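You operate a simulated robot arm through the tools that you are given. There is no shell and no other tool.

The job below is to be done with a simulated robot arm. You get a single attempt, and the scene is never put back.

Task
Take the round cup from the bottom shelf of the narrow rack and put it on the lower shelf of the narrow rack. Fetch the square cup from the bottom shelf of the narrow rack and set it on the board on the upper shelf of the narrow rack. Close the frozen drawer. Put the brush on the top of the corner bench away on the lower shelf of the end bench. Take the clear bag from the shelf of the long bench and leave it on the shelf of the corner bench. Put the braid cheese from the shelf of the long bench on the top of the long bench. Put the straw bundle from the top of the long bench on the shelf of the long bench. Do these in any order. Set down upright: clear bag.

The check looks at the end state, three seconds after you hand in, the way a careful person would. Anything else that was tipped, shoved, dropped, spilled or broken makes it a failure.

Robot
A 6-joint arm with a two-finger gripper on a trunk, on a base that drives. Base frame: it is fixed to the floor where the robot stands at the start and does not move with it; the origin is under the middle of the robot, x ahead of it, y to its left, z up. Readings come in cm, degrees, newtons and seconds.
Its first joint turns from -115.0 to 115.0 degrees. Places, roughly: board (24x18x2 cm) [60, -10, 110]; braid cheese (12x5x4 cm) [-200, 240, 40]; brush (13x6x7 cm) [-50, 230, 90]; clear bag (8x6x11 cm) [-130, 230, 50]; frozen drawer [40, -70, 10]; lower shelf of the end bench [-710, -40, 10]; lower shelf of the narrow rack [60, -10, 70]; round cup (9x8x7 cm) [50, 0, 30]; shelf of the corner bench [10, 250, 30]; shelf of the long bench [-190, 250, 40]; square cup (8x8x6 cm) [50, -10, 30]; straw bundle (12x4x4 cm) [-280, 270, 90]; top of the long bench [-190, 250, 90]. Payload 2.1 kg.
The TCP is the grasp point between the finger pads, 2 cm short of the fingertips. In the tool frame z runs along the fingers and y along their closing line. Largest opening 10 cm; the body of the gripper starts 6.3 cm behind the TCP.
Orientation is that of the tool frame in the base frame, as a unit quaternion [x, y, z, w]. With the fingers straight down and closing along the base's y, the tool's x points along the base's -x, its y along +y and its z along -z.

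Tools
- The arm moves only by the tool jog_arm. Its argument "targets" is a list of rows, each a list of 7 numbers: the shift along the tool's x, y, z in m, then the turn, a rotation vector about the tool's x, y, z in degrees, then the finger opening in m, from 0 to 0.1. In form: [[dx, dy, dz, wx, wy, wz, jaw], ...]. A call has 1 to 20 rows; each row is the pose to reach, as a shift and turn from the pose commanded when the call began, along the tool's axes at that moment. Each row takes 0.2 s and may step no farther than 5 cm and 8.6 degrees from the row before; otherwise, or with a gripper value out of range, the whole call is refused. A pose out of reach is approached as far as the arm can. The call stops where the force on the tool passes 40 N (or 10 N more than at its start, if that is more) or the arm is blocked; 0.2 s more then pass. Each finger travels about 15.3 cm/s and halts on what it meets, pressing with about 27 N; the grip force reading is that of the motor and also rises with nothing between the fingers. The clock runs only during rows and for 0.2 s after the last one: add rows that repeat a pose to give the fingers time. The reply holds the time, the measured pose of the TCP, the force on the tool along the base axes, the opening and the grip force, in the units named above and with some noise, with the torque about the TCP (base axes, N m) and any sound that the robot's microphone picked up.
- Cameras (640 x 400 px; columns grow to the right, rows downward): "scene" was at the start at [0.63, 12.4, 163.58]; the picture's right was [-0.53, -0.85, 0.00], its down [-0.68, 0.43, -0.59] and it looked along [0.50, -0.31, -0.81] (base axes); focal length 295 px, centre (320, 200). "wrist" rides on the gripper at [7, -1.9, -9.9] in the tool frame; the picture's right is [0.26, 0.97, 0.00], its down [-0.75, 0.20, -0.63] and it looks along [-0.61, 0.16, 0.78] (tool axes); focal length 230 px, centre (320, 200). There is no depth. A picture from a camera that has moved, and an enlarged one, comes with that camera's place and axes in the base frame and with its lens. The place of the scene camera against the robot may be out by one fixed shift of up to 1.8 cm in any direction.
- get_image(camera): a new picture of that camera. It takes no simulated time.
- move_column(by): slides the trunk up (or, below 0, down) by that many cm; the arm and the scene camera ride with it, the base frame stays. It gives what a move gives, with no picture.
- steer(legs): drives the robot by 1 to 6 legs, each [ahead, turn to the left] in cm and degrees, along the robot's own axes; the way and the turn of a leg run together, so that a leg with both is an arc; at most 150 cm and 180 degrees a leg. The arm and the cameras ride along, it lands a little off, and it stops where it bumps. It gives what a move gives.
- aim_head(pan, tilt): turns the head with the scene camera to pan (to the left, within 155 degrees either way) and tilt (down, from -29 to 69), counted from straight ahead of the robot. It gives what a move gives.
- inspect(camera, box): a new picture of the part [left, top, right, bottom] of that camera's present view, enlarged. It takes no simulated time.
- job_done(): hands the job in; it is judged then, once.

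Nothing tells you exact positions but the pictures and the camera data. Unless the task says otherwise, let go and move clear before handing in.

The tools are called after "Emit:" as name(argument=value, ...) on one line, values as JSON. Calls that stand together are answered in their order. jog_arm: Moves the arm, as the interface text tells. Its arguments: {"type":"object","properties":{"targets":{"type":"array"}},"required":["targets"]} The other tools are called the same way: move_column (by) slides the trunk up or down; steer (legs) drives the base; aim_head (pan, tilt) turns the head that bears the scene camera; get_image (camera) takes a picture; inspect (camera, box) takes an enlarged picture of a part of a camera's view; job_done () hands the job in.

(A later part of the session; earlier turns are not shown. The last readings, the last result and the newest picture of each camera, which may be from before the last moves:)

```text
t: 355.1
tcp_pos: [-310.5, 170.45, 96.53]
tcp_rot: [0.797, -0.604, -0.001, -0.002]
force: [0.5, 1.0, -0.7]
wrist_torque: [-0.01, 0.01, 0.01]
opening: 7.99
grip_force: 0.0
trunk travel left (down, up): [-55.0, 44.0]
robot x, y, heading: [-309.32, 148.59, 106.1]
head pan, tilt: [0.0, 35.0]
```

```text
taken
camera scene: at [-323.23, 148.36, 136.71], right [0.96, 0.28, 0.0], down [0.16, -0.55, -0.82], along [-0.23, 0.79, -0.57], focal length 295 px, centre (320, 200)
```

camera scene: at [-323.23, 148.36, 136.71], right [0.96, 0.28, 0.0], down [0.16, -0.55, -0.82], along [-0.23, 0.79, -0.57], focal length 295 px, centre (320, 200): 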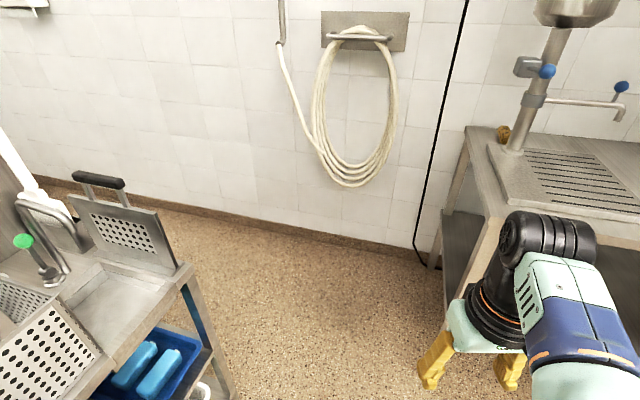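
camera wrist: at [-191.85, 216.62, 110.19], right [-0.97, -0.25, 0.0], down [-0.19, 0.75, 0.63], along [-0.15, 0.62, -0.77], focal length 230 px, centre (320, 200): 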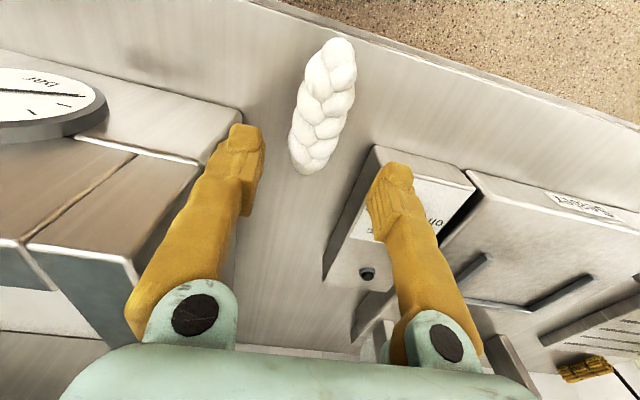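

View is clear: straw near (-283, 278), bench end at x≈-294, wall at y≈289. Continue around to x≈-319.6 and face the wall.

Emit:
steer(legs=[[37, 0]])

Emit:
steer(legs=[[0, -16]])

Emit:
get_image(camera="scene")

Emit:
get_image(camera="wrist")

```text
t: 357.5
tcp_pos: [-321.09, 205.97, 96.53]
tcp_rot: [0.799, -0.602, -0.002, -0.002]
force: [0.3, 0.4, 0.0]
wrist_torque: [-0.01, 0.02, 0.03]
opening: 7.99
grip_force: 0.1
trunk travel left (down, up): [-55.0, 44.0]
robot x, y, heading: [-319.7, 184.11, 106.5]
head pan, tilt: [0.0, 35.0]
```

```text
t: 358.8
tcp_pos: [-315.14, 205.43, 96.53]
tcp_rot: [0.71, -0.705, -0.001, -0.002]
force: [0.1, -0.3, 0.4]
wrist_torque: [0.0, 0.02, -0.02]
opening: 8.02
grip_force: 0.0
trunk travel left (down, up): [-55.0, 44.0]
robot x, y, heading: [-319.53, 183.7, 90.4]
head pan, tilt: [0.0, 35.0]
```

```text
taken
camera scene: at [-333.38, 187.63, 136.71], right [1.0, 0.01, 0.0], down [0.01, -0.57, -0.82], along [-0.01, 0.82, -0.57], focal length 295 px, centre (320, 200)
```

scene: 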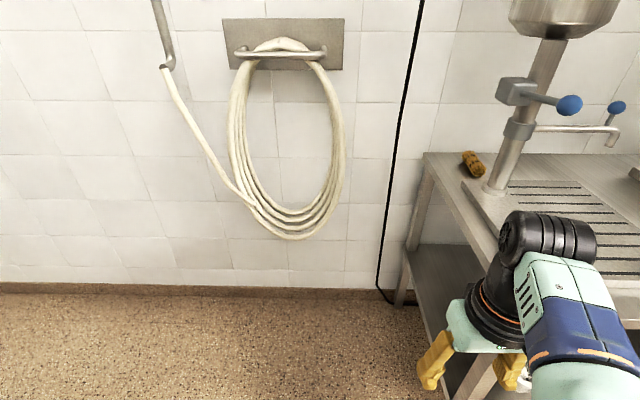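

```text
taken
camera wrist: at [-313.36, 198.45, 106.47], right [-0.96, -0.26, 0.0], down [-0.2, 0.75, 0.63], along [-0.16, 0.61, -0.77], focal length 230 px, centre (320, 200)
```

wrist: 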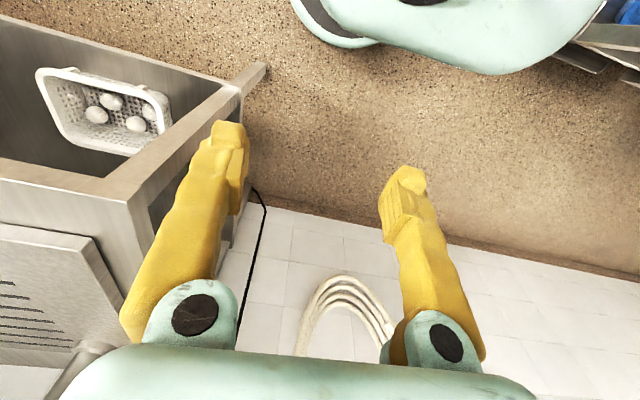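

The base is ~20.5 cm in radius, so I'll shift ~2 cm further left while driving north past the bench leg.

Emit:
steer(legs=[[0, 3.6], [30, 0], [0, -4]])

Emit:
get_image(camera="wrist")

Emit:
get_image(camera="scene")

```text
t: 361.8
tcp_pos: [-317.14, 235.71, 96.52]
tcp_rot: [-0.706, 0.708, 0.001, 0.003]
force: [-0.1, 0.2, 0.8]
wrist_torque: [0.0, 0.02, -0.01]
opening: 8.01
grip_force: 0.0
trunk travel left (down, up): [-55.0, 44.0]
robot x, y, heading: [-321.97, 214.41, 90.0]
head pan, tilt: [0.0, 35.0]
```

```text
taken
camera wrist: at [-315.46, 228.74, 106.47], right [-0.97, -0.25, 0.0], down [-0.2, 0.75, 0.63], along [-0.16, 0.61, -0.77], focal length 230 px, centre (320, 200)
```

wrist: 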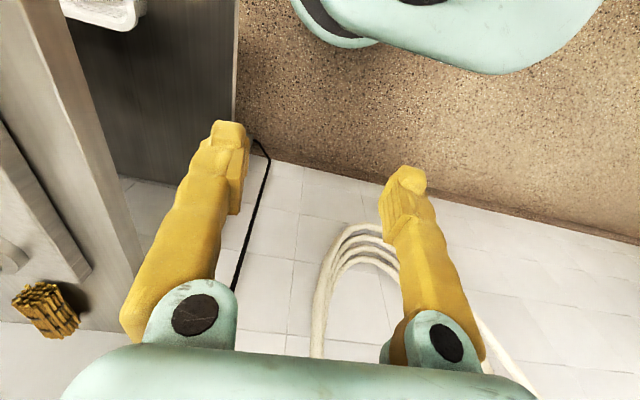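

```text
taken
camera scene: at [-335.58, 218.11, 136.71], right [1.0, 0.0, 0.0], down [0.0, -0.57, -0.82], along [0.0, 0.82, -0.57], focal length 295 px, centre (320, 200)
```

scene: 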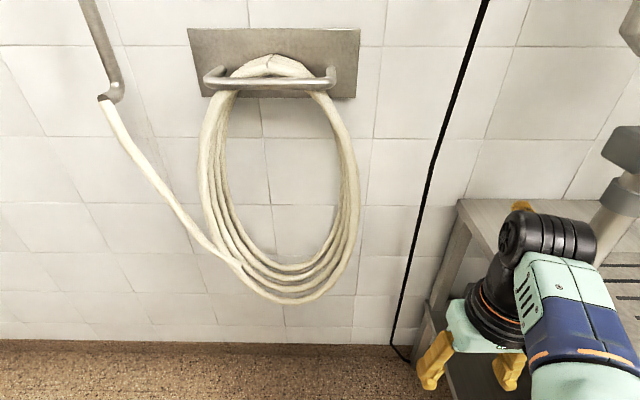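

Straw measured at (-283.2, 275.8), axis almost exactly front-to-back. Driving up to y≈257.

Emit:
steer(legs=[[42, 0]])

Emit:
move_column(by=15)

Emit:
get_image(camera="wrist")

Emit:
aim_head(pan=-50, tilt=40)

Emit:
get_image(camera="scene")

```text
t: 364.3
tcp_pos: [-317.86, 277.75, 96.52]
tcp_rot: [0.711, -0.703, -0.001, -0.002]
force: [-0.1, -0.7, 0.4]
wrist_torque: [-0.02, 0.0, 0.01]
opening: 8.02
grip_force: 0.1
trunk travel left (down, up): [-55.0, 44.0]
robot x, y, heading: [-322.54, 256.97, 90.9]
head pan, tilt: [0.0, 35.0]
```

```text
t: 366.1
tcp_pos: [-317.96, 277.73, 111.58]
tcp_rot: [0.711, -0.703, -0.001, -0.002]
force: [-0.7, 0.6, 0.9]
wrist_torque: [0.01, 0.01, -0.01]
opening: 8.0
grip_force: 0.0
trunk travel left (down, up): [-70.0, 29.0]
robot x, y, heading: [-322.15, 256.57, 90.9]
head pan, tilt: [0.0, 35.0]
```

```text
taken
camera wrist: at [-316.1, 270.77, 121.47], right [-0.96, -0.27, 0.0], down [-0.21, 0.74, 0.63], along [-0.17, 0.61, -0.77], focal length 230 px, centre (320, 200)
```

wrist: 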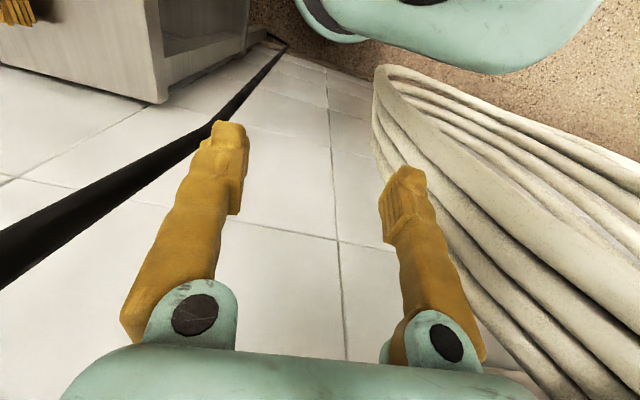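

```text
t: 367.3
tcp_pos: [-317.87, 277.68, 111.47]
tcp_rot: [0.711, -0.703, -0.001, -0.002]
force: [0.1, 0.3, 0.2]
wrist_torque: [-0.04, 0.01, 0.0]
opening: 8.0
grip_force: 0.1
trunk travel left (down, up): [-70.0, 29.0]
robot x, y, heading: [-322.49, 256.6, 90.7]
head pan, tilt: [-50.0, 40.0]
```

```text
taken
camera scene: at [-329.49, 256.62, 150.95], right [0.66, -0.75, 0.0], down [-0.48, -0.42, -0.77], along [0.58, 0.5, -0.64], focal length 295 px, centre (320, 200)
```

scene: 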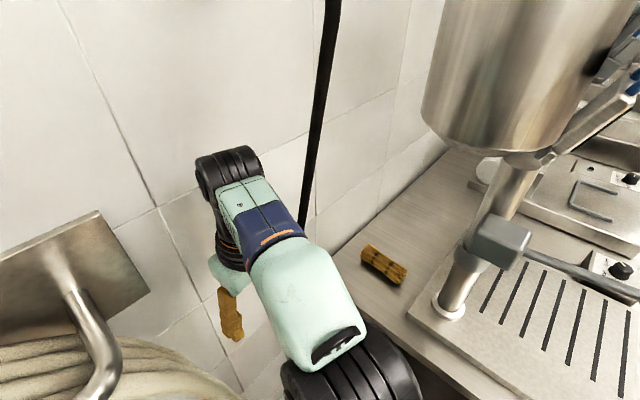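

The straw lies free, left of the column and below the tank's edge. I'll swing the arm right over the bench end to about x≈-290, at z≈97.

Emit:
jog_arm(targets=[[0.004, -0.04, 0.02, 0, 0, 0, 0.08], [0.008, -0.08, 0.04, 0, 0, 0, 0.08], [0.012, -0.12, 0.06, 0, 0, 0, 0.08], [0.016, -0.16, 0.08, 0, 0, 0, 0.08], [0.02, -0.2, 0.1, 0, 0, 0, 0.08], [0.024, -0.24, 0.12, 0, 0, 0, 0.08], [0.028, -0.28, 0.14, 0, 0, 0, 0.08], [0.028, -0.28, 0.14, 0, 0, 0, 0.08]])

Emit:
get_image(camera="wrist")

Emit:
get_image(camera="scene")

```text
t: 369.1
tcp_pos: [-289.89, 275.24, 97.74]
tcp_rot: [0.711, -0.703, -0.001, -0.003]
force: [-1.3, 1.2, 0.4]
wrist_torque: [0.02, -0.02, 0.04]
opening: 8.02
grip_force: 0.1
trunk travel left (down, up): [-70.0, 29.0]
robot x, y, heading: [-322.4, 256.29, 90.8]
head pan, tilt: [-50.0, 40.0]
```

```text
taken
camera wrist: at [-288.1, 268.22, 107.73], right [-0.96, -0.27, 0.0], down [-0.21, 0.74, 0.63], along [-0.17, 0.61, -0.77], focal length 230 px, centre (320, 200)
```

wrist: 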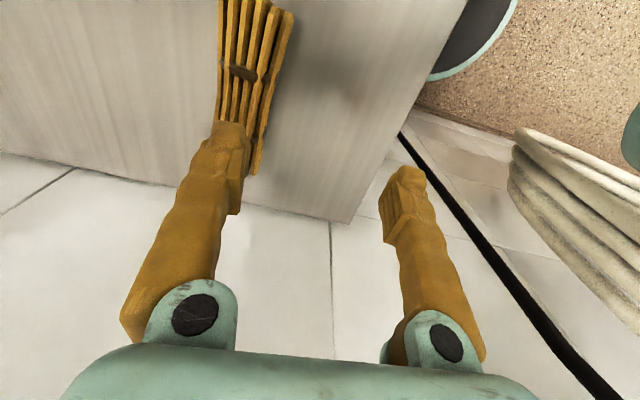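

```text
taken
camera scene: at [-329.59, 256.59, 150.95], right [0.66, -0.75, 0.0], down [-0.48, -0.42, -0.77], along [0.58, 0.5, -0.64], focal length 295 px, centre (320, 200)
```

scene: 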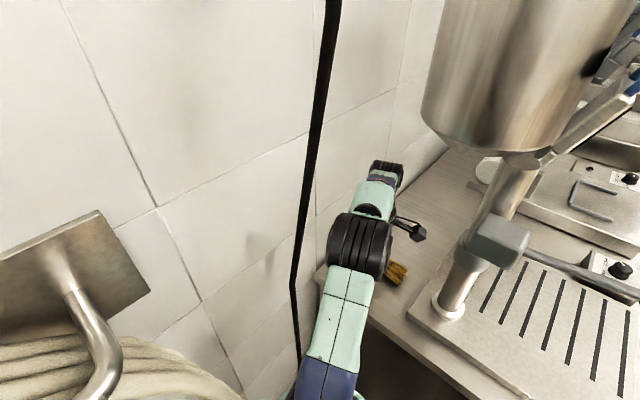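

Straw centre is (-284.6, 274.6). Move over it, fine-tune yaw, then check.

Emit:
jog_arm(targets=[[0.003, -0.027, 0, 0, 0, -1.5, 0.08], [0.006, -0.053, 0, 0, 0, -3, 0.08], [0.006, -0.053, 0.02, 0, 0, -3, 0.08], [0.006, -0.053, 0.03, 0, 0, -3, 0.08], [0.006, -0.053, 0.03, 0, 0, -3, 0.08]])

Emit:
get_image(camera="wrist")

Emit:
get_image(camera="scene")

```text
t: 370.3
tcp_pos: [-284.46, 274.72, 94.58]
tcp_rot: [0.729, -0.684, -0.002, -0.002]
force: [-0.2, 0.8, -0.5]
wrist_torque: [0.01, -0.03, 0.02]
opening: 7.98
grip_force: 0.2
trunk travel left (down, up): [-70.0, 29.0]
robot x, y, heading: [-322.34, 256.45, 90.9]
head pan, tilt: [-50.0, 40.0]
```

```text
taken
camera wrist: at [-282.37, 267.91, 104.53], right [-0.95, -0.32, 0.0], down [-0.25, 0.73, 0.63], along [-0.2, 0.6, -0.77], focal length 230 px, centre (320, 200)
```

wrist: 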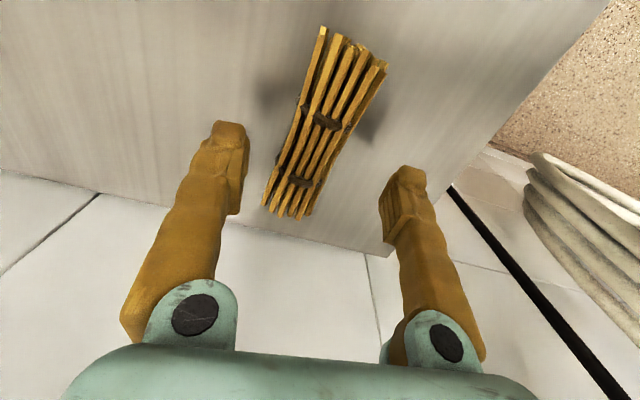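

```text
taken
camera scene: at [-329.47, 256.61, 150.95], right [0.66, -0.75, 0.0], down [-0.49, -0.42, -0.77], along [0.58, 0.5, -0.64], focal length 295 px, centre (320, 200)
```

scene: 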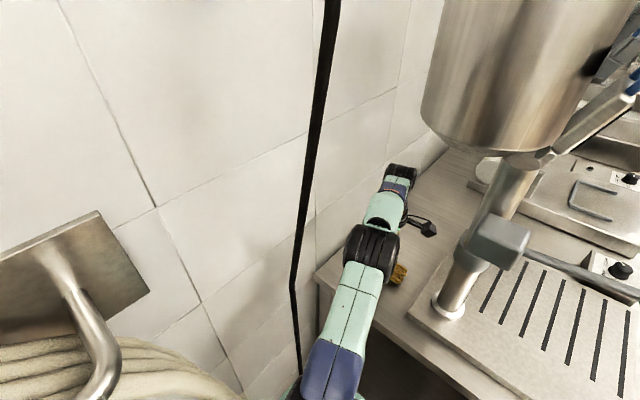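

Adjusting yaw slightly and descending onto the straw bundle.

Emit:
jog_arm(targets=[[0, -0.004, 0.005, 0, 0, 4.5, 0.08], [0, -0.004, 0.02, 0, 0, 4.5, 0.08], [0, -0.004, 0.033, 0, 0, 4.5, 0.08], [0, -0.004, 0.042, 0, 0, 4.5, 0.08], [0, -0.004, 0.042, 0, 0, 4.5, 0.08]])

Emit:
get_image(camera="wrist")

```text
t: 371.5
tcp_pos: [-284.12, 274.88, 90.36]
tcp_rot: [-0.702, 0.712, 0.002, 0.001]
force: [-0.6, 0.2, 0.8]
wrist_torque: [0.01, 0.01, 0.03]
opening: 8.01
grip_force: 0.2
trunk travel left (down, up): [-70.0, 29.0]
robot x, y, heading: [-322.57, 256.64, 91.1]
head pan, tilt: [-50.0, 40.0]
```

```text
taken
camera wrist: at [-282.56, 267.89, 100.35], right [-0.97, -0.24, 0.0], down [-0.19, 0.75, 0.63], along [-0.15, 0.61, -0.77], focal length 230 px, centre (320, 200)
```

wrist: 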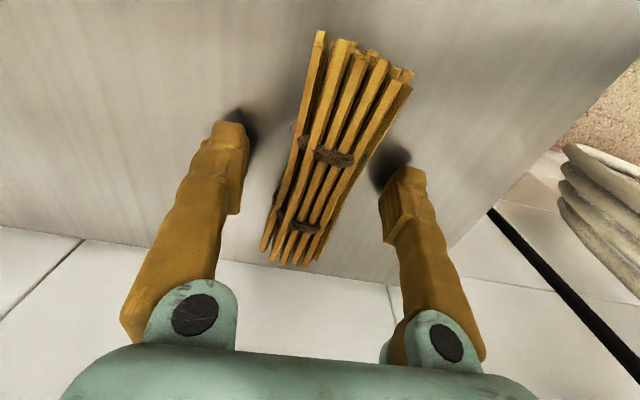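

Emit:
jog_arm(targets=[[0, 0, 0, 0, 0, 0, 0.06], [0, 0, 0, 0, 0, 0, 0.045], [0, 0, 0, 0, 0, 0, 0.03], [0, 0, 0, 0, 0, 0, 0.025], [0, 0, 0, 0, 0, 0, 0.025]])

Emit:
get_image(camera="wrist")

```text
t: 372.7
tcp_pos: [-284.18, 274.86, 90.5]
tcp_rot: [-0.701, 0.713, 0.001, 0.002]
force: [-0.7, 0.6, 0.6]
wrist_torque: [0.02, 0.01, 0.0]
opening: 3.63
grip_force: 27.1
trunk travel left (down, up): [-70.0, 29.0]
robot x, y, heading: [-322.26, 256.33, 91.2]
head pan, tilt: [-50.0, 40.0]
```

```text
taken
camera wrist: at [-282.55, 267.89, 100.36], right [-0.97, -0.24, 0.0], down [-0.19, 0.75, 0.63], along [-0.15, 0.61, -0.77], focal length 230 px, centre (320, 200)
```

wrist: 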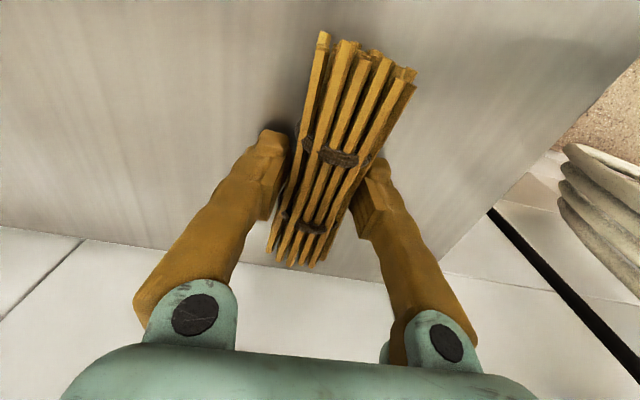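

Straw bundle gripped. Lifting and retracting the arm back along the same path.

Emit:
jog_arm(targets=[[0, 0, -0.015, 0, 0, 0, 0.025], [0, 0, -0.03, 0, 0, 0, 0.025], [0, 0, -0.045, 0, 0, 0, 0.025], [0, 0, -0.06, 0, 0, 0, 0.025]])

Emit:
jog_arm(targets=[[-0.001, 0.04, -0.018, 0, 0, 0, 0.025], [-0.002, 0.08, -0.036, 0, 0, 0, 0.025], [-0.004, 0.12, -0.054, 0, 0, 0, 0.025], [-0.006, 0.16, -0.072, 0, 0, 0, 0.025], [-0.008, 0.2, -0.09, 0, 0, 0, 0.025], [-0.01, 0.24, -0.108, 0, 0, 0, 0.025], [-0.012, 0.28, -0.126, 0, 0, 0, 0.025], [-0.014, 0.32, -0.14, 0, 0, 0, 0.025], [-0.014, 0.335, -0.15, 0, 0, 0, 0.025]])

Emit:
get_image(camera="wrist")

Emit:
get_image(camera="scene")

```text
t: 373.7
tcp_pos: [-284.21, 274.72, 96.49]
tcp_rot: [-0.702, 0.712, 0.001, 0.003]
force: [0.1, -0.6, -0.6]
wrist_torque: [-0.01, -0.02, 0.0]
opening: 3.59
grip_force: 26.5
trunk travel left (down, up): [-70.0, 29.0]
robot x, y, heading: [-322.17, 256.47, 90.8]
head pan, tilt: [-50.0, 40.0]
```

```text
t: 375.7
tcp_pos: [-317.56, 277.53, 111.71]
tcp_rot: [-0.702, 0.712, 0.001, 0.001]
force: [1.0, 0.6, -1.0]
wrist_torque: [0.05, -0.01, 0.02]
opening: 3.63
grip_force: 26.9
out of reach, approached as far as the arm can: row 8, 9
trunk travel left (down, up): [-70.0, 29.0]
robot x, y, heading: [-322.22, 256.45, 90.9]
head pan, tilt: [-50.0, 40.0]
```

```text
taken
camera wrist: at [-315.84, 270.49, 121.62], right [-0.97, -0.24, 0.0], down [-0.19, 0.75, 0.63], along [-0.15, 0.61, -0.77], focal length 230 px, centre (320, 200)
```

wrist: 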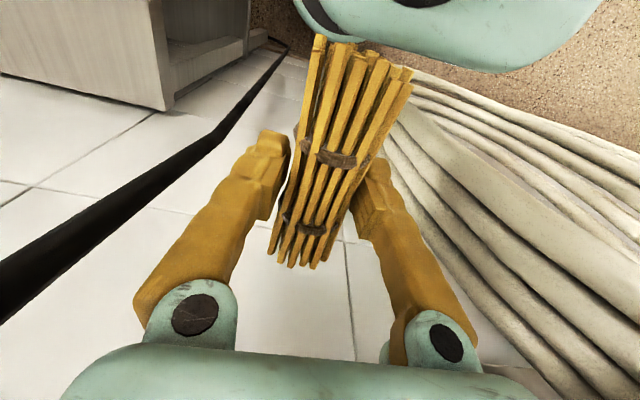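

```text
taken
camera scene: at [-329.49, 256.61, 150.95], right [0.66, -0.75, 0.0], down [-0.48, -0.42, -0.77], along [0.58, 0.5, -0.64], focal length 295 px, centre (320, 200)
```

scene: 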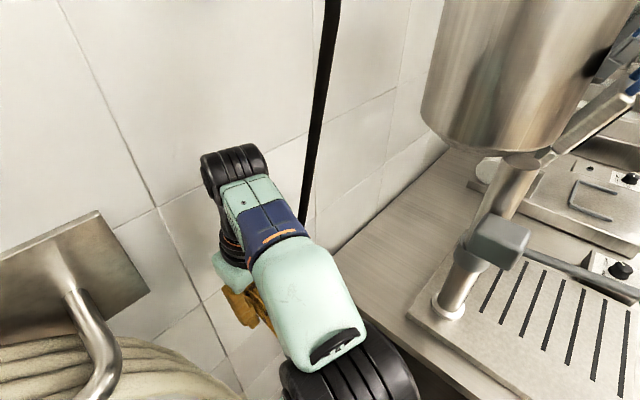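

Holding the straw securely. Backing straight out past the bench end, then lowering the trunk for travel.

Emit:
steer(legs=[[-72, 0]])

Emit:
steer(legs=[[-30, 0]])

Emit:
move_column(by=-40)

Emit:
aim_head(pan=0, tilt=30)

Emit:
steer(legs=[[0, -90.9]])

Emit:
get_image(camera="scene")

```text
t: 379.6
tcp_pos: [-316.41, 206.55, 111.71]
tcp_rot: [-0.695, 0.719, 0.001, 0.001]
force: [-0.5, 0.6, 0.9]
wrist_torque: [0.01, -0.01, -0.01]
opening: 3.63
grip_force: 27.3
trunk travel left (down, up): [-70.0, 29.0]
robot x, y, heading: [-321.86, 185.31, 89.8]
head pan, tilt: [-50.0, 40.0]
```

```text
t: 381.6
tcp_pos: [-316.63, 176.49, 111.6]
tcp_rot: [-0.697, 0.717, 0.001, 0.002]
force: [-0.3, 0.1, 0.0]
wrist_torque: [0.06, -0.02, 0.01]
opening: 3.63
grip_force: 27.1
trunk travel left (down, up): [-70.0, 29.0]
robot x, y, heading: [-321.56, 155.82, 90.5]
head pan, tilt: [-50.0, 40.0]
```

```text
t: 385.4
tcp_pos: [-316.58, 176.64, 71.66]
tcp_rot: [-0.698, 0.717, 0.002, 0.001]
force: [-0.2, -0.1, -0.4]
wrist_torque: [0.0, 0.0, -0.02]
opening: 3.63
grip_force: 27.0
trunk travel left (down, up): [-30.0, 69.0]
robot x, y, heading: [-321.64, 155.54, 90.4]
head pan, tilt: [-50.0, 40.0]
```

```text
t: 386.6
tcp_pos: [-316.49, 176.46, 71.66]
tcp_rot: [-0.697, 0.717, 0.001, 0.001]
force: [-0.6, -0.6, 0.0]
wrist_torque: [0.02, -0.02, -0.02]
opening: 3.66
grip_force: 26.5
trunk travel left (down, up): [-30.0, 69.0]
robot x, y, heading: [-321.53, 155.22, 90.4]
head pan, tilt: [0.0, 30.0]
```

```text
t: 390.9
tcp_pos: [-300.88, 149.57, 71.56]
tcp_rot: [0.031, 1.0, 0.0, 0.002]
force: [0.6, 0.6, 0.2]
wrist_torque: [-0.01, 0.03, -0.06]
opening: 3.64
grip_force: 26.9
trunk travel left (down, up): [-30.0, 69.0]
robot x, y, heading: [-321.78, 155.32, -1.7]
head pan, tilt: [0.0, 30.0]
```

```text
taken
camera scene: at [-317.95, 170.28, 112.49], right [-0.03, -1.0, 0.0], down [-0.5, 0.01, -0.87], along [0.87, -0.02, -0.5], focal length 295 px, centre (320, 200)
```

scene: 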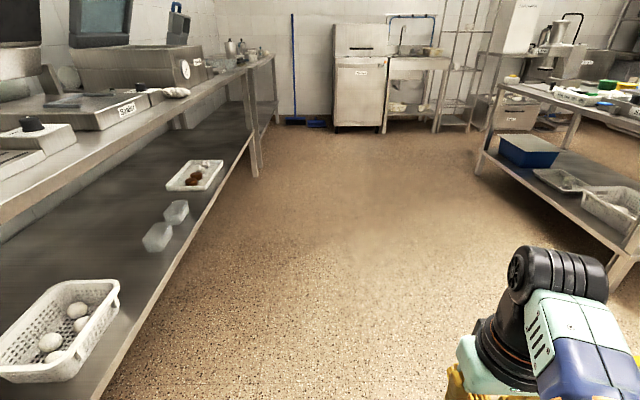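

Straight corridor ahead. Driving to x≈-130, where the shelf is empty, and turning to face it.

Emit:
steer(legs=[[0, 1.7], [150, 0], [42, 0]])

Emit:
steer(legs=[[0, 90]])

Emit:
get_image(camera="scene")

```text
t: 400.8
tcp_pos: [-111.54, 155.51, 71.66]
tcp_rot: [-0.002, 1.0, -0.001, 0.002]
force: [-0.4, 0.2, 0.2]
wrist_torque: [0.01, -0.01, -0.01]
opening: 3.61
grip_force: 27.4
trunk travel left (down, up): [-30.0, 69.0]
robot x, y, heading: [-133.09, 159.82, 2.1]
head pan, tilt: [0.0, 30.0]
```

```text
t: 405.0
tcp_pos: [-128.52, 181.33, 71.64]
tcp_rot: [0.712, -0.702, -0.002, 0.0]
force: [0.2, 0.4, 0.4]
wrist_torque: [0.01, 0.05, -0.01]
opening: 3.62
grip_force: 27.2
trunk travel left (down, up): [-30.0, 69.0]
robot x, y, heading: [-132.8, 160.33, 92.7]
head pan, tilt: [0.0, 30.0]
```

```text
taken
camera scene: at [-146.56, 163.32, 112.49], right [1.0, 0.05, 0.0], down [0.02, -0.5, -0.87], along [-0.04, 0.86, -0.5], focal length 295 px, centre (320, 200)
```

scene: 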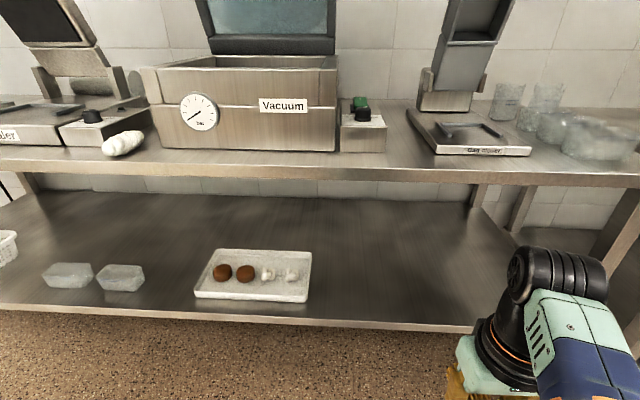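

Emit:
inspect(camera="scene", box=[70, 100, 190, 180])

Emit:
steer(legs=[[0, -2.7]])

Emit:
move_column(by=-17)

Emit:
get_image(camera="wrist")

```text
5.00 times, centred on (130, 140) of scene
camera zoom: at [-146.56, 163.32, 112.49], right [1.0, 0.05, 0.0], down [0.02, -0.5, -0.87], along [-0.04, 0.86, -0.5], focal length 1475 px, centre (1270, 500)
```

zoom: 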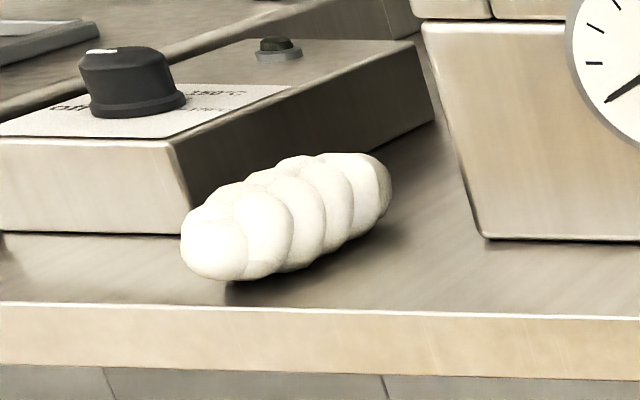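

```text
t: 405.8
tcp_pos: [-127.53, 181.15, 71.69]
tcp_rot: [-0.695, 0.719, 0.001, 0.001]
force: [0.4, -0.2, -0.4]
wrist_torque: [0.01, 0.01, 0.02]
opening: 3.63
grip_force: 26.6
trunk travel left (down, up): [-30.0, 69.0]
robot x, y, heading: [-132.69, 160.16, 90.1]
head pan, tilt: [0.0, 30.0]
```

```text
t: 407.7
tcp_pos: [-127.56, 181.12, 54.77]
tcp_rot: [-0.695, 0.719, 0.001, 0.002]
force: [0.7, -0.2, -0.6]
wrist_torque: [0.02, -0.01, 0.0]
opening: 3.62
grip_force: 26.6
trunk travel left (down, up): [-13.0, 86.0]
robot x, y, heading: [-132.98, 160.45, 89.7]
head pan, tilt: [0.0, 30.0]
```

```text
taken
camera wrist: at [-125.97, 174.07, 64.61], right [-0.97, -0.23, 0.0], down [-0.18, 0.75, 0.63], along [-0.14, 0.62, -0.77], focal length 230 px, centre (320, 200)
```

wrist: 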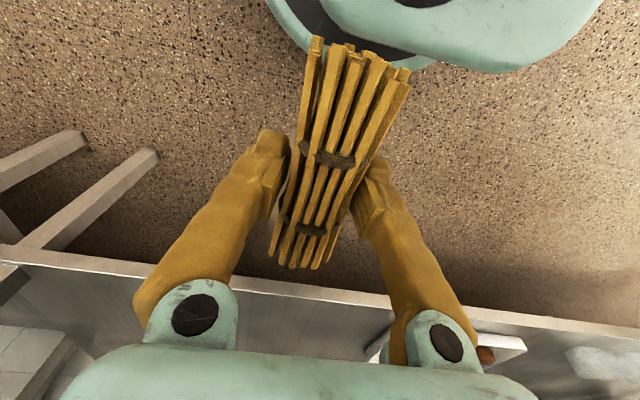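

The cheese lies fully on the top. Now extend the arm forward and bring the straw over the shelf.

Emit:
jog_arm(targets=[[-0.038, 0, 0.008, 0, 0, 0, 0.025], [-0.076, 0, 0.016, 0, 0, 0, 0.025], [-0.114, 0, 0.024, 0, 0, 0, 0.025], [-0.152, 0, 0.032, 0, 0, 0, 0.025], [-0.19, 0, 0.04, 0, 0, 0, 0.025], [-0.19, 0, 0.04, 0, 0, 0, 0.025]])

Emit:
steer(legs=[[27, 0]])

Emit:
get_image(camera="scene")

Emit:
get_image(camera="wrist")

```text
t: 409.1
tcp_pos: [-126.93, 199.75, 50.71]
tcp_rot: [-0.695, 0.719, 0.0, 0.001]
force: [0.1, 0.2, 0.3]
wrist_torque: [0.02, -0.02, 0.03]
opening: 3.62
grip_force: 26.6
trunk travel left (down, up): [-13.0, 86.0]
robot x, y, heading: [-132.95, 160.19, 90.1]
head pan, tilt: [0.0, 30.0]
```

```text
t: 411.0
tcp_pos: [-127.1, 226.2, 50.83]
tcp_rot: [-0.697, 0.717, 0.002, 0.002]
force: [0.6, -0.2, -0.6]
wrist_torque: [-0.01, 0.01, -0.01]
opening: 3.62
grip_force: 26.9
trunk travel left (down, up): [-13.0, 86.0]
robot x, y, heading: [-133.19, 186.5, 90.2]
head pan, tilt: [0.0, 30.0]
```

```text
taken
camera scene: at [-146.51, 190.46, 95.49], right [1.0, 0.01, 0.0], down [0.0, -0.5, -0.87], along [0.0, 0.87, -0.5], focal length 295 px, centre (320, 200)
```

scene: 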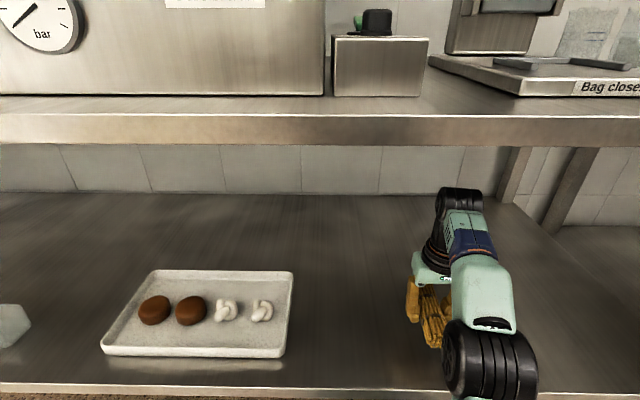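

```text
taken
camera wrist: at [-125.54, 219.25, 60.68], right [-0.97, -0.23, 0.0], down [-0.18, 0.75, 0.63], along [-0.14, 0.62, -0.77], focal length 230 px, centre (320, 200)
```

wrist: 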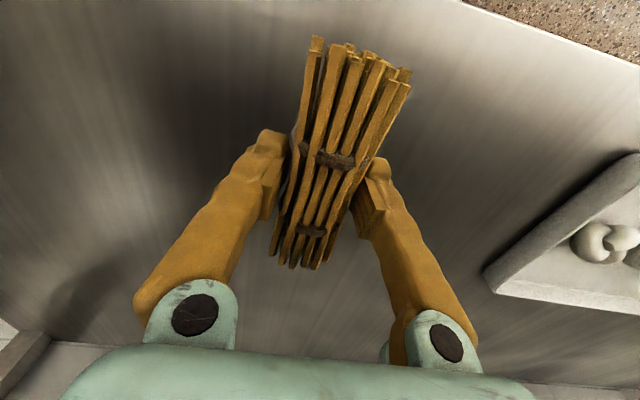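

Emit:
jog_arm(targets=[[0, 0, 0.015, 0, 0, 0, 0.025], [0, 0, 0.03, 0, 0, 0, 0.025], [0, 0, 0.045, 0, 0, 0, 0.025], [0, 0, 0.053, 0, 0, 0, 0.025], [0, 0, 0.053, 0, 0, 0, 0.025]])

Emit:
jog_arm(targets=[[0, 0, 0.003, 0, 0, 0, 0.025], [0, 0, 0.006, 0, 0, 0, 0.025], [0, 0, 0.006, 0, 0, 0, 0.025]])

Emit:
jog_arm(targets=[[0, 0, 0.002, 0, 0, 0, 0.025], [0, 0, 0.004, 0, 0, 0, 0.025], [0, 0, 0.004, 0, 0, 0, 0.025]])

```text
t: 412.2
tcp_pos: [-127.16, 226.26, 45.36]
tcp_rot: [-0.697, 0.717, 0.002, 0.001]
force: [1.0, -0.7, 0.1]
wrist_torque: [0.05, -0.01, -0.03]
opening: 3.61
grip_force: 27.3
trunk travel left (down, up): [-13.0, 86.0]
robot x, y, heading: [-132.8, 186.67, 90.2]
head pan, tilt: [0.0, 30.0]
```

```text
t: 413.0
tcp_pos: [-127.0, 226.33, 44.95]
tcp_rot: [-0.697, 0.717, 0.001, 0.001]
force: [0.1, 1.0, 0.0]
wrist_torque: [-0.04, -0.02, 0.0]
opening: 3.61
grip_force: 27.0
trunk travel left (down, up): [-13.0, 86.0]
robot x, y, heading: [-132.57, 186.7, 90.4]
head pan, tilt: [0.0, 30.0]
```

```text
t: 413.8
tcp_pos: [-127.1, 226.34, 44.4]
tcp_rot: [-0.698, 0.716, 0.001, 0.002]
force: [-0.4, 0.2, -1.4]
wrist_torque: [0.0, -0.02, -0.02]
opening: 3.61
grip_force: 27.0
trunk travel left (down, up): [-13.0, 86.0]
robot x, y, heading: [-133.16, 186.14, 90.4]
head pan, tilt: [0.0, 30.0]
```

Emit:
jog_arm(targets=[[0, 0, 0.002, 0, 0, 0, 0.025], [0, 0, 0.003, 0, 0, 0, 0.025], [0, 0, 0.003, 0, 0, 0, 0.025]])

Emit:
jog_arm(targets=[[0, 0, 0.002, 0, 0, 0, 0.025], [0, 0, 0.003, 0, 0, 0, 0.025], [0, 0, 0.003, 0, 0, 0, 0.025]])

Emit:
inspect(camera="scene", box=[390, 260, 490, 380])

```text
t: 414.6
tcp_pos: [-127.1, 226.28, 44.41]
tcp_rot: [-0.698, 0.716, 0.002, 0.003]
force: [-0.5, 4.8, 11.9]
wrist_torque: [0.05, 0.02, 0.01]
opening: 3.62
grip_force: 26.8
trunk travel left (down, up): [-13.0, 86.0]
robot x, y, heading: [-132.97, 186.72, 90.3]
head pan, tilt: [0.0, 30.0]
```

```text
t: 415.4
tcp_pos: [-127.08, 226.41, 43.98]
tcp_rot: [-0.697, 0.717, 0.002, 0.004]
force: [0.1, 3.3, 34.7]
wrist_torque: [0.12, -0.03, 0.01]
opening: 3.63
grip_force: 27.0
trunk travel left (down, up): [-13.0, 86.0]
robot x, y, heading: [-132.9, 186.9, 90.5]
head pan, tilt: [0.0, 30.0]
```

```text
3.33 times, centred on (440, 320) of scene
camera zoom: at [-146.57, 190.1, 95.51], right [1.0, 0.01, 0.0], down [0.0, -0.5, -0.87], along [0.0, 0.87, -0.5], focal length 984 px, centre (-80, -200)
```

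zoom: 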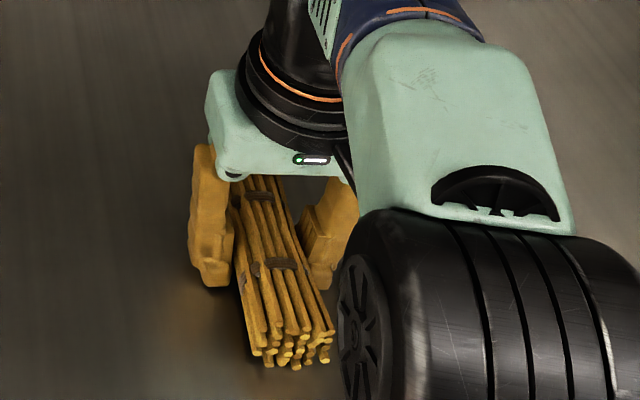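

Contact made; easing off and releasing the straw bundle.

Emit:
jog_arm(targets=[[0, 0, -0.004, 0, 0, 0, 0.025], [0, 0, -0.004, 0, 0, 0, 0.04], [0, 0, -0.004, 0, 0, 0, 0.06], [0, 0, -0.004, 0, 0, 0, 0.08], [0, 0, -0.004, 0, 0, 0, 0.08]])

Emit:
jog_arm(targets=[[0, 0, -0.015, 0, 0, 0, 0.08], [0, 0, -0.03, 0, 0, 0, 0.08], [0, 0, -0.045, 0, 0, 0, 0.08], [0, 0, -0.06, 0, 0, 0, 0.08], [0, 0, -0.07, 0, 0, 0, 0.08]])

Emit:
get_image(camera="wrist")

Emit:
steer(legs=[[-27, 0]])

Emit:
get_image(camera="scene")

```text
t: 416.6
tcp_pos: [-127.07, 226.3, 44.15]
tcp_rot: [-0.697, 0.717, 0.002, 0.001]
force: [-0.1, -0.4, 0.6]
wrist_torque: [0.01, 0.01, 0.0]
opening: 8.02
grip_force: 0.1
trunk travel left (down, up): [-13.0, 86.0]
robot x, y, heading: [-133.05, 186.77, 90.4]
head pan, tilt: [0.0, 30.0]
```

```text
t: 417.8
tcp_pos: [-127.15, 226.23, 51.08]
tcp_rot: [-0.697, 0.717, 0.002, 0.002]
force: [0.5, 0.7, 0.4]
wrist_torque: [0.03, 0.0, -0.02]
opening: 8.01
grip_force: 0.1
trunk travel left (down, up): [-13.0, 86.0]
robot x, y, heading: [-132.66, 186.82, 90.1]
head pan, tilt: [0.0, 30.0]
```

```text
taken
camera wrist: at [-125.53, 219.22, 61.18], right [-0.97, -0.23, 0.0], down [-0.18, 0.75, 0.63], along [-0.14, 0.62, -0.77], focal length 230 px, centre (320, 200)
```

wrist: 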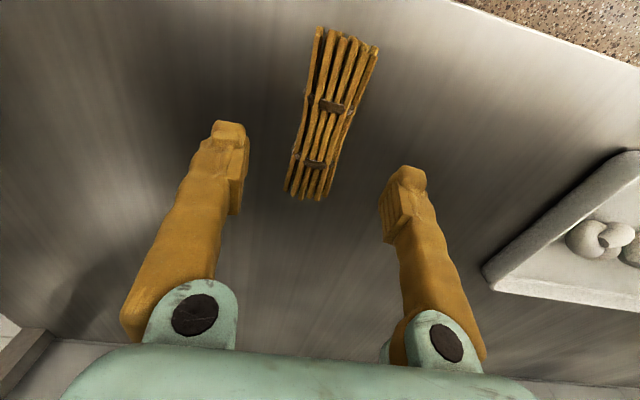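

```text
t: 419.7
tcp_pos: [-127.17, 200.07, 51.26]
tcp_rot: [-0.7, 0.715, 0.001, 0.002]
force: [0.6, -0.9, 0.2]
wrist_torque: [0.0, 0.02, 0.01]
opening: 7.99
grip_force: 0.1
trunk travel left (down, up): [-13.0, 86.0]
robot x, y, heading: [-132.46, 160.49, 90.8]
head pan, tilt: [0.0, 30.0]
```

```text
taken
camera scene: at [-146.31, 164.05, 95.49], right [1.0, 0.01, 0.0], down [0.01, -0.5, -0.87], along [-0.01, 0.87, -0.5], focal length 295 px, centre (320, 200)
```

scene: 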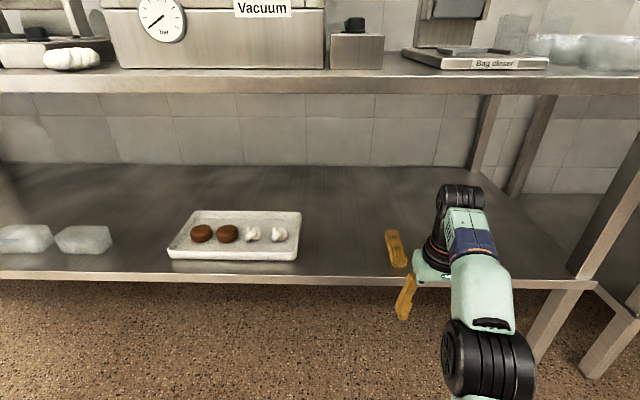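

The straw bundle lies on the long bench shelf. Next the brush at about (-51, 221) on the corner bench top; driving over.

Emit:
steer(legs=[[0, -90.8], [80, 0]])

Emit:
steer(legs=[[0, 90]])

Emit:
move_column(by=40)

Emit:
get_image(camera="scene")

Emit:
get_image(camera="wrist")

```text
t: 427.8
tcp_pos: [-12.4, 161.12, 51.18]
tcp_rot: [-0.014, 1.0, -0.001, 0.002]
force: [0.1, -0.3, 0.1]
wrist_torque: [-0.04, 0.02, -0.03]
opening: 8.02
grip_force: 0.1
trunk travel left (down, up): [-13.0, 86.0]
robot x, y, heading: [-52.26, 164.94, 3.6]
head pan, tilt: [0.0, 30.0]
```

```text
t: 431.9
tcp_pos: [-47.22, 204.54, 51.08]
tcp_rot: [-0.705, 0.71, 0.0, 0.001]
force: [0.0, -0.3, 0.2]
wrist_torque: [0.02, -0.03, -0.01]
opening: 7.99
grip_force: 0.0
trunk travel left (down, up): [-13.0, 86.0]
robot x, y, heading: [-52.25, 164.8, 91.6]
head pan, tilt: [0.0, 30.0]
```

```text
t: 435.7
tcp_pos: [-47.32, 204.48, 91.2]
tcp_rot: [-0.704, 0.71, 0.002, 0.001]
force: [-0.3, -0.5, 0.1]
wrist_torque: [0.01, -0.02, 0.01]
opening: 8.0
grip_force: 0.0
trunk travel left (down, up): [-53.0, 46.0]
robot x, y, heading: [-52.3, 164.94, 91.6]
head pan, tilt: [0.0, 30.0]
```

```text
taken
camera scene: at [-65.95, 168.34, 135.48], right [1.0, 0.03, 0.0], down [0.01, -0.5, -0.87], along [-0.02, 0.87, -0.5], focal length 295 px, centre (320, 200)
```

scene: 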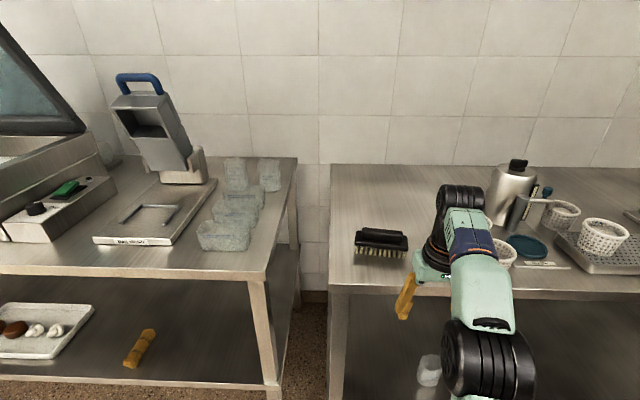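

```text
taken
camera wrist: at [-45.58, 197.54, 101.16], right [-0.97, -0.25, 0.0], down [-0.2, 0.75, 0.63], along [-0.16, 0.61, -0.77], focal length 230 px, centre (320, 200)
```

wrist: 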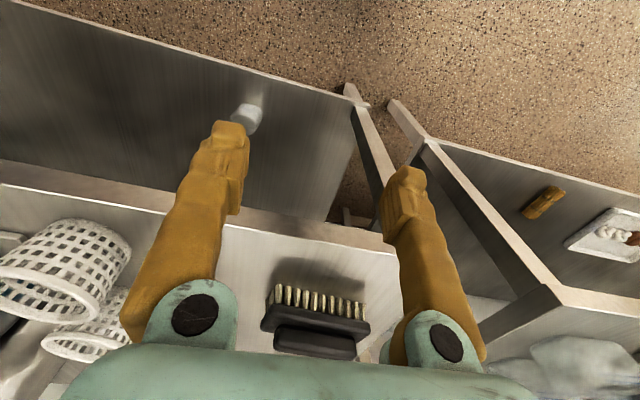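

Brush centre ≈ (-52, 227.5), top z≈84.5. Square up, raise a bit, rotate the gripper 90° to close across its width.

Emit:
steer(legs=[[0, -1.6]])

Emit:
move_column(by=8)

Emit:
jog_arm(targets=[[0, 0.005, 0, 0, 0, -8.2, 0.09], [0, 0.01, 0, 0, 0, -16.4, 0.09], [0, 0.016, 0, 0, 0, -24.6, 0.09], [0, 0.022, 0, 0, 0, -32.8, 0.09], [0, 0.028, 0, 0, 0, -41, 0.09], [0, 0.034, 0, 0, 0, -49.2, 0.09], [0, 0.04, 0, 0, 0, -57.4, 0.09], [0, 0.046, 0, 0, 0, -65.6, 0.09], [0, 0.052, 0, 0, 0, -73.8, 0.09], [0, 0.058, 0, 0, 0, -82, 0.09], [0, 0.061, 0, 0, 0, -90, 0.09], [0, 0.061, 0, 0, 0, -90, 0.09]])

Emit:
steer(legs=[[16, 0]])

Emit:
get_image(camera="wrist")

Emit:
get_image(camera="scene")

```text
t: 436.5
tcp_pos: [-46.19, 204.27, 91.24]
tcp_rot: [-0.695, 0.719, -0.001, 0.003]
force: [1.2, -0.1, 0.6]
wrist_torque: [-0.03, -0.01, 0.02]
opening: 7.99
grip_force: 0.1
trunk travel left (down, up): [-53.0, 46.0]
robot x, y, heading: [-52.2, 164.42, 90.2]
head pan, tilt: [0.0, 30.0]
```

```text
t: 437.7
tcp_pos: [-46.04, 204.43, 99.22]
tcp_rot: [-0.695, 0.719, 0.0, 0.002]
force: [0.2, -0.6, -0.2]
wrist_torque: [0.03, 0.04, 0.01]
opening: 7.98
grip_force: 0.0
trunk travel left (down, up): [-61.0, 38.0]
robot x, y, heading: [-52.11, 164.76, 89.8]
head pan, tilt: [0.0, 30.0]
```

```text
t: 440.3
tcp_pos: [-52.19, 204.67, 99.21]
tcp_rot: [1.0, -0.016, 0.001, -0.001]
force: [0.6, 0.4, -0.3]
wrist_torque: [0.01, 0.02, -0.04]
opening: 8.97
grip_force: 0.0
trunk travel left (down, up): [-61.0, 38.0]
robot x, y, heading: [-52.29, 164.95, 89.9]
head pan, tilt: [0.0, 30.0]
```

```text
t: 441.7
tcp_pos: [-52.37, 220.21, 99.15]
tcp_rot: [1.0, -0.015, 0.001, -0.002]
force: [0.4, 0.0, 0.0]
wrist_torque: [0.02, -0.01, 0.02]
opening: 9.0
grip_force: 0.1
trunk travel left (down, up): [-61.0, 38.0]
robot x, y, heading: [-52.5, 180.27, 90.1]
head pan, tilt: [0.0, 30.0]
```

```text
taken
camera wrist: at [-45.51, 221.89, 109.17], right [0.23, -0.97, 0.0], down [-0.76, -0.18, 0.63], along [-0.61, -0.14, -0.78], focal length 230 px, centre (320, 200)
```

wrist: 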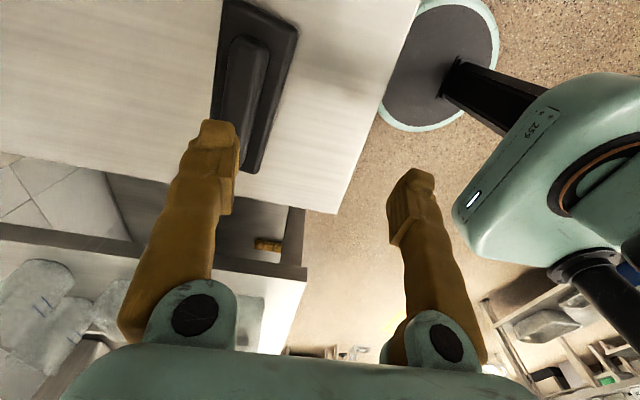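

```text
taken
camera scene: at [-65.89, 184.29, 143.49], right [1.0, 0.0, 0.0], down [0.0, -0.5, -0.87], along [0.0, 0.87, -0.5], focal length 295 px, centre (320, 200)
```

scene: 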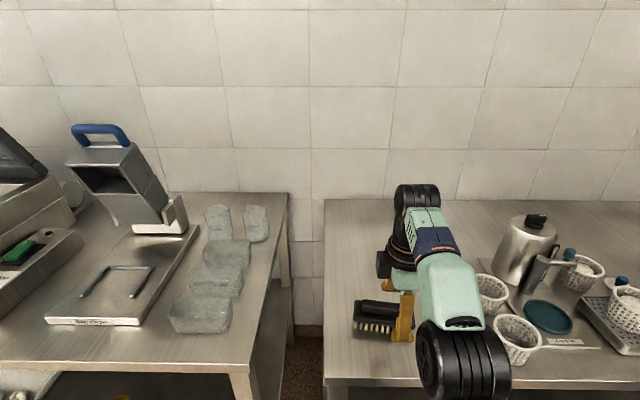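

Brush lies from (-59, 226.2) to (-46, 225.9). Driving 5 cm more and descending over it.

Emit:
steer(legs=[[5, 0]])

Emit:
jog_arm(targets=[[0, -0.004, 0.01, 0, 0, 0, 0.095], [0, -0.008, 0.025, 0, 0, 0, 0.095], [0, -0.008, 0.04, 0, 0, 0, 0.095], [0, -0.008, 0.04, 0, 0, 0, 0.095]])

Emit:
get_image(camera="wrist")

Emit:
get_image(camera="scene")

```text
t: 442.6
tcp_pos: [-52.42, 224.82, 99.26]
tcp_rot: [1.0, -0.015, 0.0, -0.002]
force: [0.8, 0.0, 0.3]
wrist_torque: [0.01, 0.01, -0.01]
opening: 9.01
grip_force: 0.1
trunk travel left (down, up): [-61.0, 38.0]
robot x, y, heading: [-52.07, 185.01, 90.4]
head pan, tilt: [0.0, 30.0]
```

```text
t: 443.6
tcp_pos: [-52.36, 225.73, 95.17]
tcp_rot: [1.0, -0.015, 0.001, -0.002]
force: [0.6, 0.8, -0.5]
wrist_torque: [0.01, 0.02, 0.03]
opening: 9.49
grip_force: 0.1
trunk travel left (down, up): [-61.0, 38.0]
robot x, y, heading: [-52.14, 185.09, 90.3]
head pan, tilt: [0.0, 30.0]
```

```text
taken
camera wrist: at [-45.54, 227.42, 105.19], right [0.23, -0.97, 0.0], down [-0.76, -0.18, 0.63], along [-0.61, -0.14, -0.78], focal length 230 px, centre (320, 200)
```

wrist: 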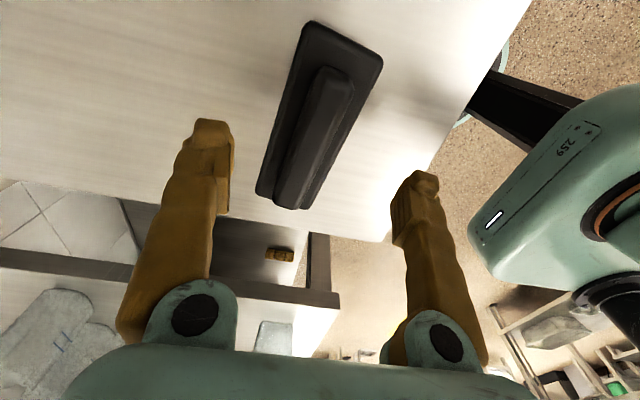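

```text
taken
camera scene: at [-65.9, 189.02, 143.49], right [1.0, 0.0, 0.0], down [0.0, -0.5, -0.87], along [0.0, 0.87, -0.5], focal length 295 px, centre (320, 200)
```

scene: 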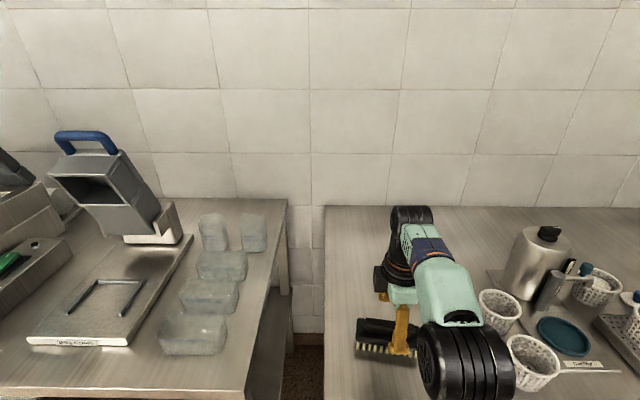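

Brush is turned about 11°: centre (-53, 226.8). Correcting yaw and position, then re-checking.

Emit:
jog_arm(targets=[[-0.003, -0.005, 0, 0, 0, 5, 0.095], [-0.006, -0.0105, 0, 0, 0, 9.5, 0.095], [-0.006, -0.0105, 0, 0, 0, 9.5, 0.095]])

Emit:
get_image(camera="wrist")

```text
t: 444.4
tcp_pos: [-53.03, 226.91, 95.17]
tcp_rot: [0.995, -0.098, 0.0, -0.001]
force: [0.1, 0.2, 0.2]
wrist_torque: [0.01, 0.03, 0.0]
opening: 9.49
grip_force: 0.1
trunk travel left (down, up): [-61.0, 38.0]
robot x, y, heading: [-52.21, 185.13, 90.5]
head pan, tilt: [0.0, 30.0]
```

```text
taken
camera wrist: at [-46.0, 227.38, 105.1], right [0.06, -1.0, 0.0], down [-0.78, -0.05, 0.63], along [-0.63, -0.04, -0.78], focal length 230 px, centre (320, 200)
```

wrist: 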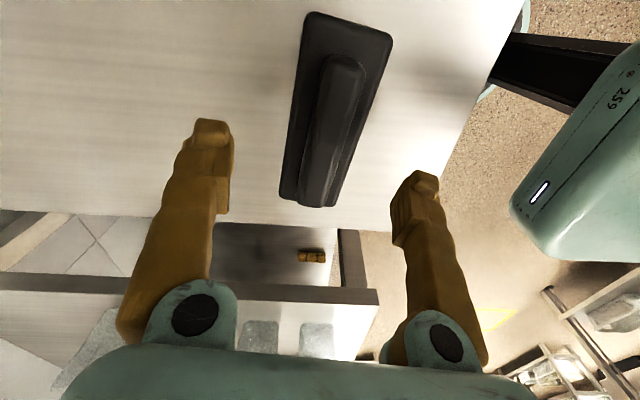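

Aligned. Descending to grip the brush block.

Emit:
jog_arm(targets=[[0, 0.002, 0.015, 0, 0, 0, 0.095], [0, 0.002, 0.03, 0, 0, 0, 0.095], [0, 0.002, 0.045, 0, 0, 0, 0.095], [0, 0.002, 0.06, 0, 0, 0, 0.095], [0, 0.002, 0.068, 0, 0, 0, 0.095], [0, 0.002, 0.068, 0, 0, 0, 0.095]])

Emit:
get_image(camera="wrist")

Emit:
inspect(camera="scene", box=[330, 290, 450, 400])

```text
t: 445.8
tcp_pos: [-53.0, 226.61, 88.34]
tcp_rot: [0.995, -0.097, 0.0, -0.002]
force: [0.4, -0.3, 0.0]
wrist_torque: [-0.01, -0.03, 0.02]
opening: 9.48
grip_force: 0.0
trunk travel left (down, up): [-61.0, 38.0]
robot x, y, heading: [-52.46, 184.75, 90.2]
head pan, tilt: [0.0, 30.0]
```

```text
taken
camera wrist: at [-45.89, 227.01, 98.37], right [0.07, -1.0, 0.0], down [-0.78, -0.05, 0.63], along [-0.63, -0.04, -0.78], focal length 230 px, centre (320, 200)
```

wrist: 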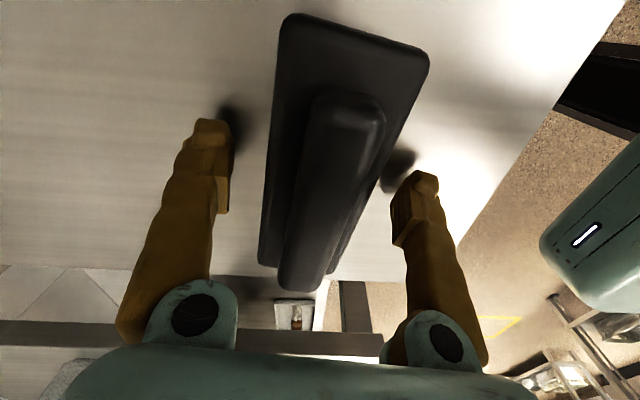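

```text
3.64 times, centred on (390, 345) of scene
camera zoom: at [-65.9, 189.02, 143.49], right [1.0, 0.0, 0.0], down [0.0, -0.5, -0.87], along [0.0, 0.87, -0.5], focal length 1073 px, centre (66, -327)
```

zoom: 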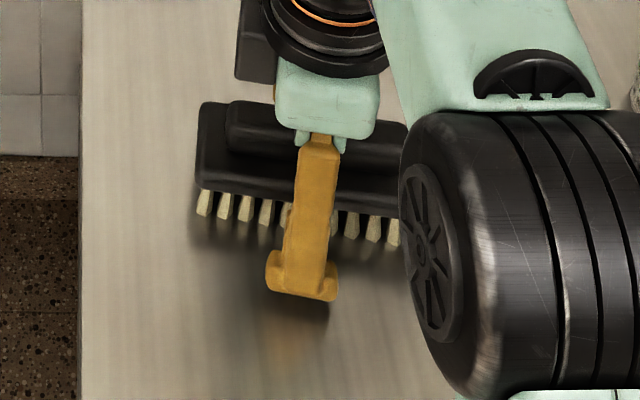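

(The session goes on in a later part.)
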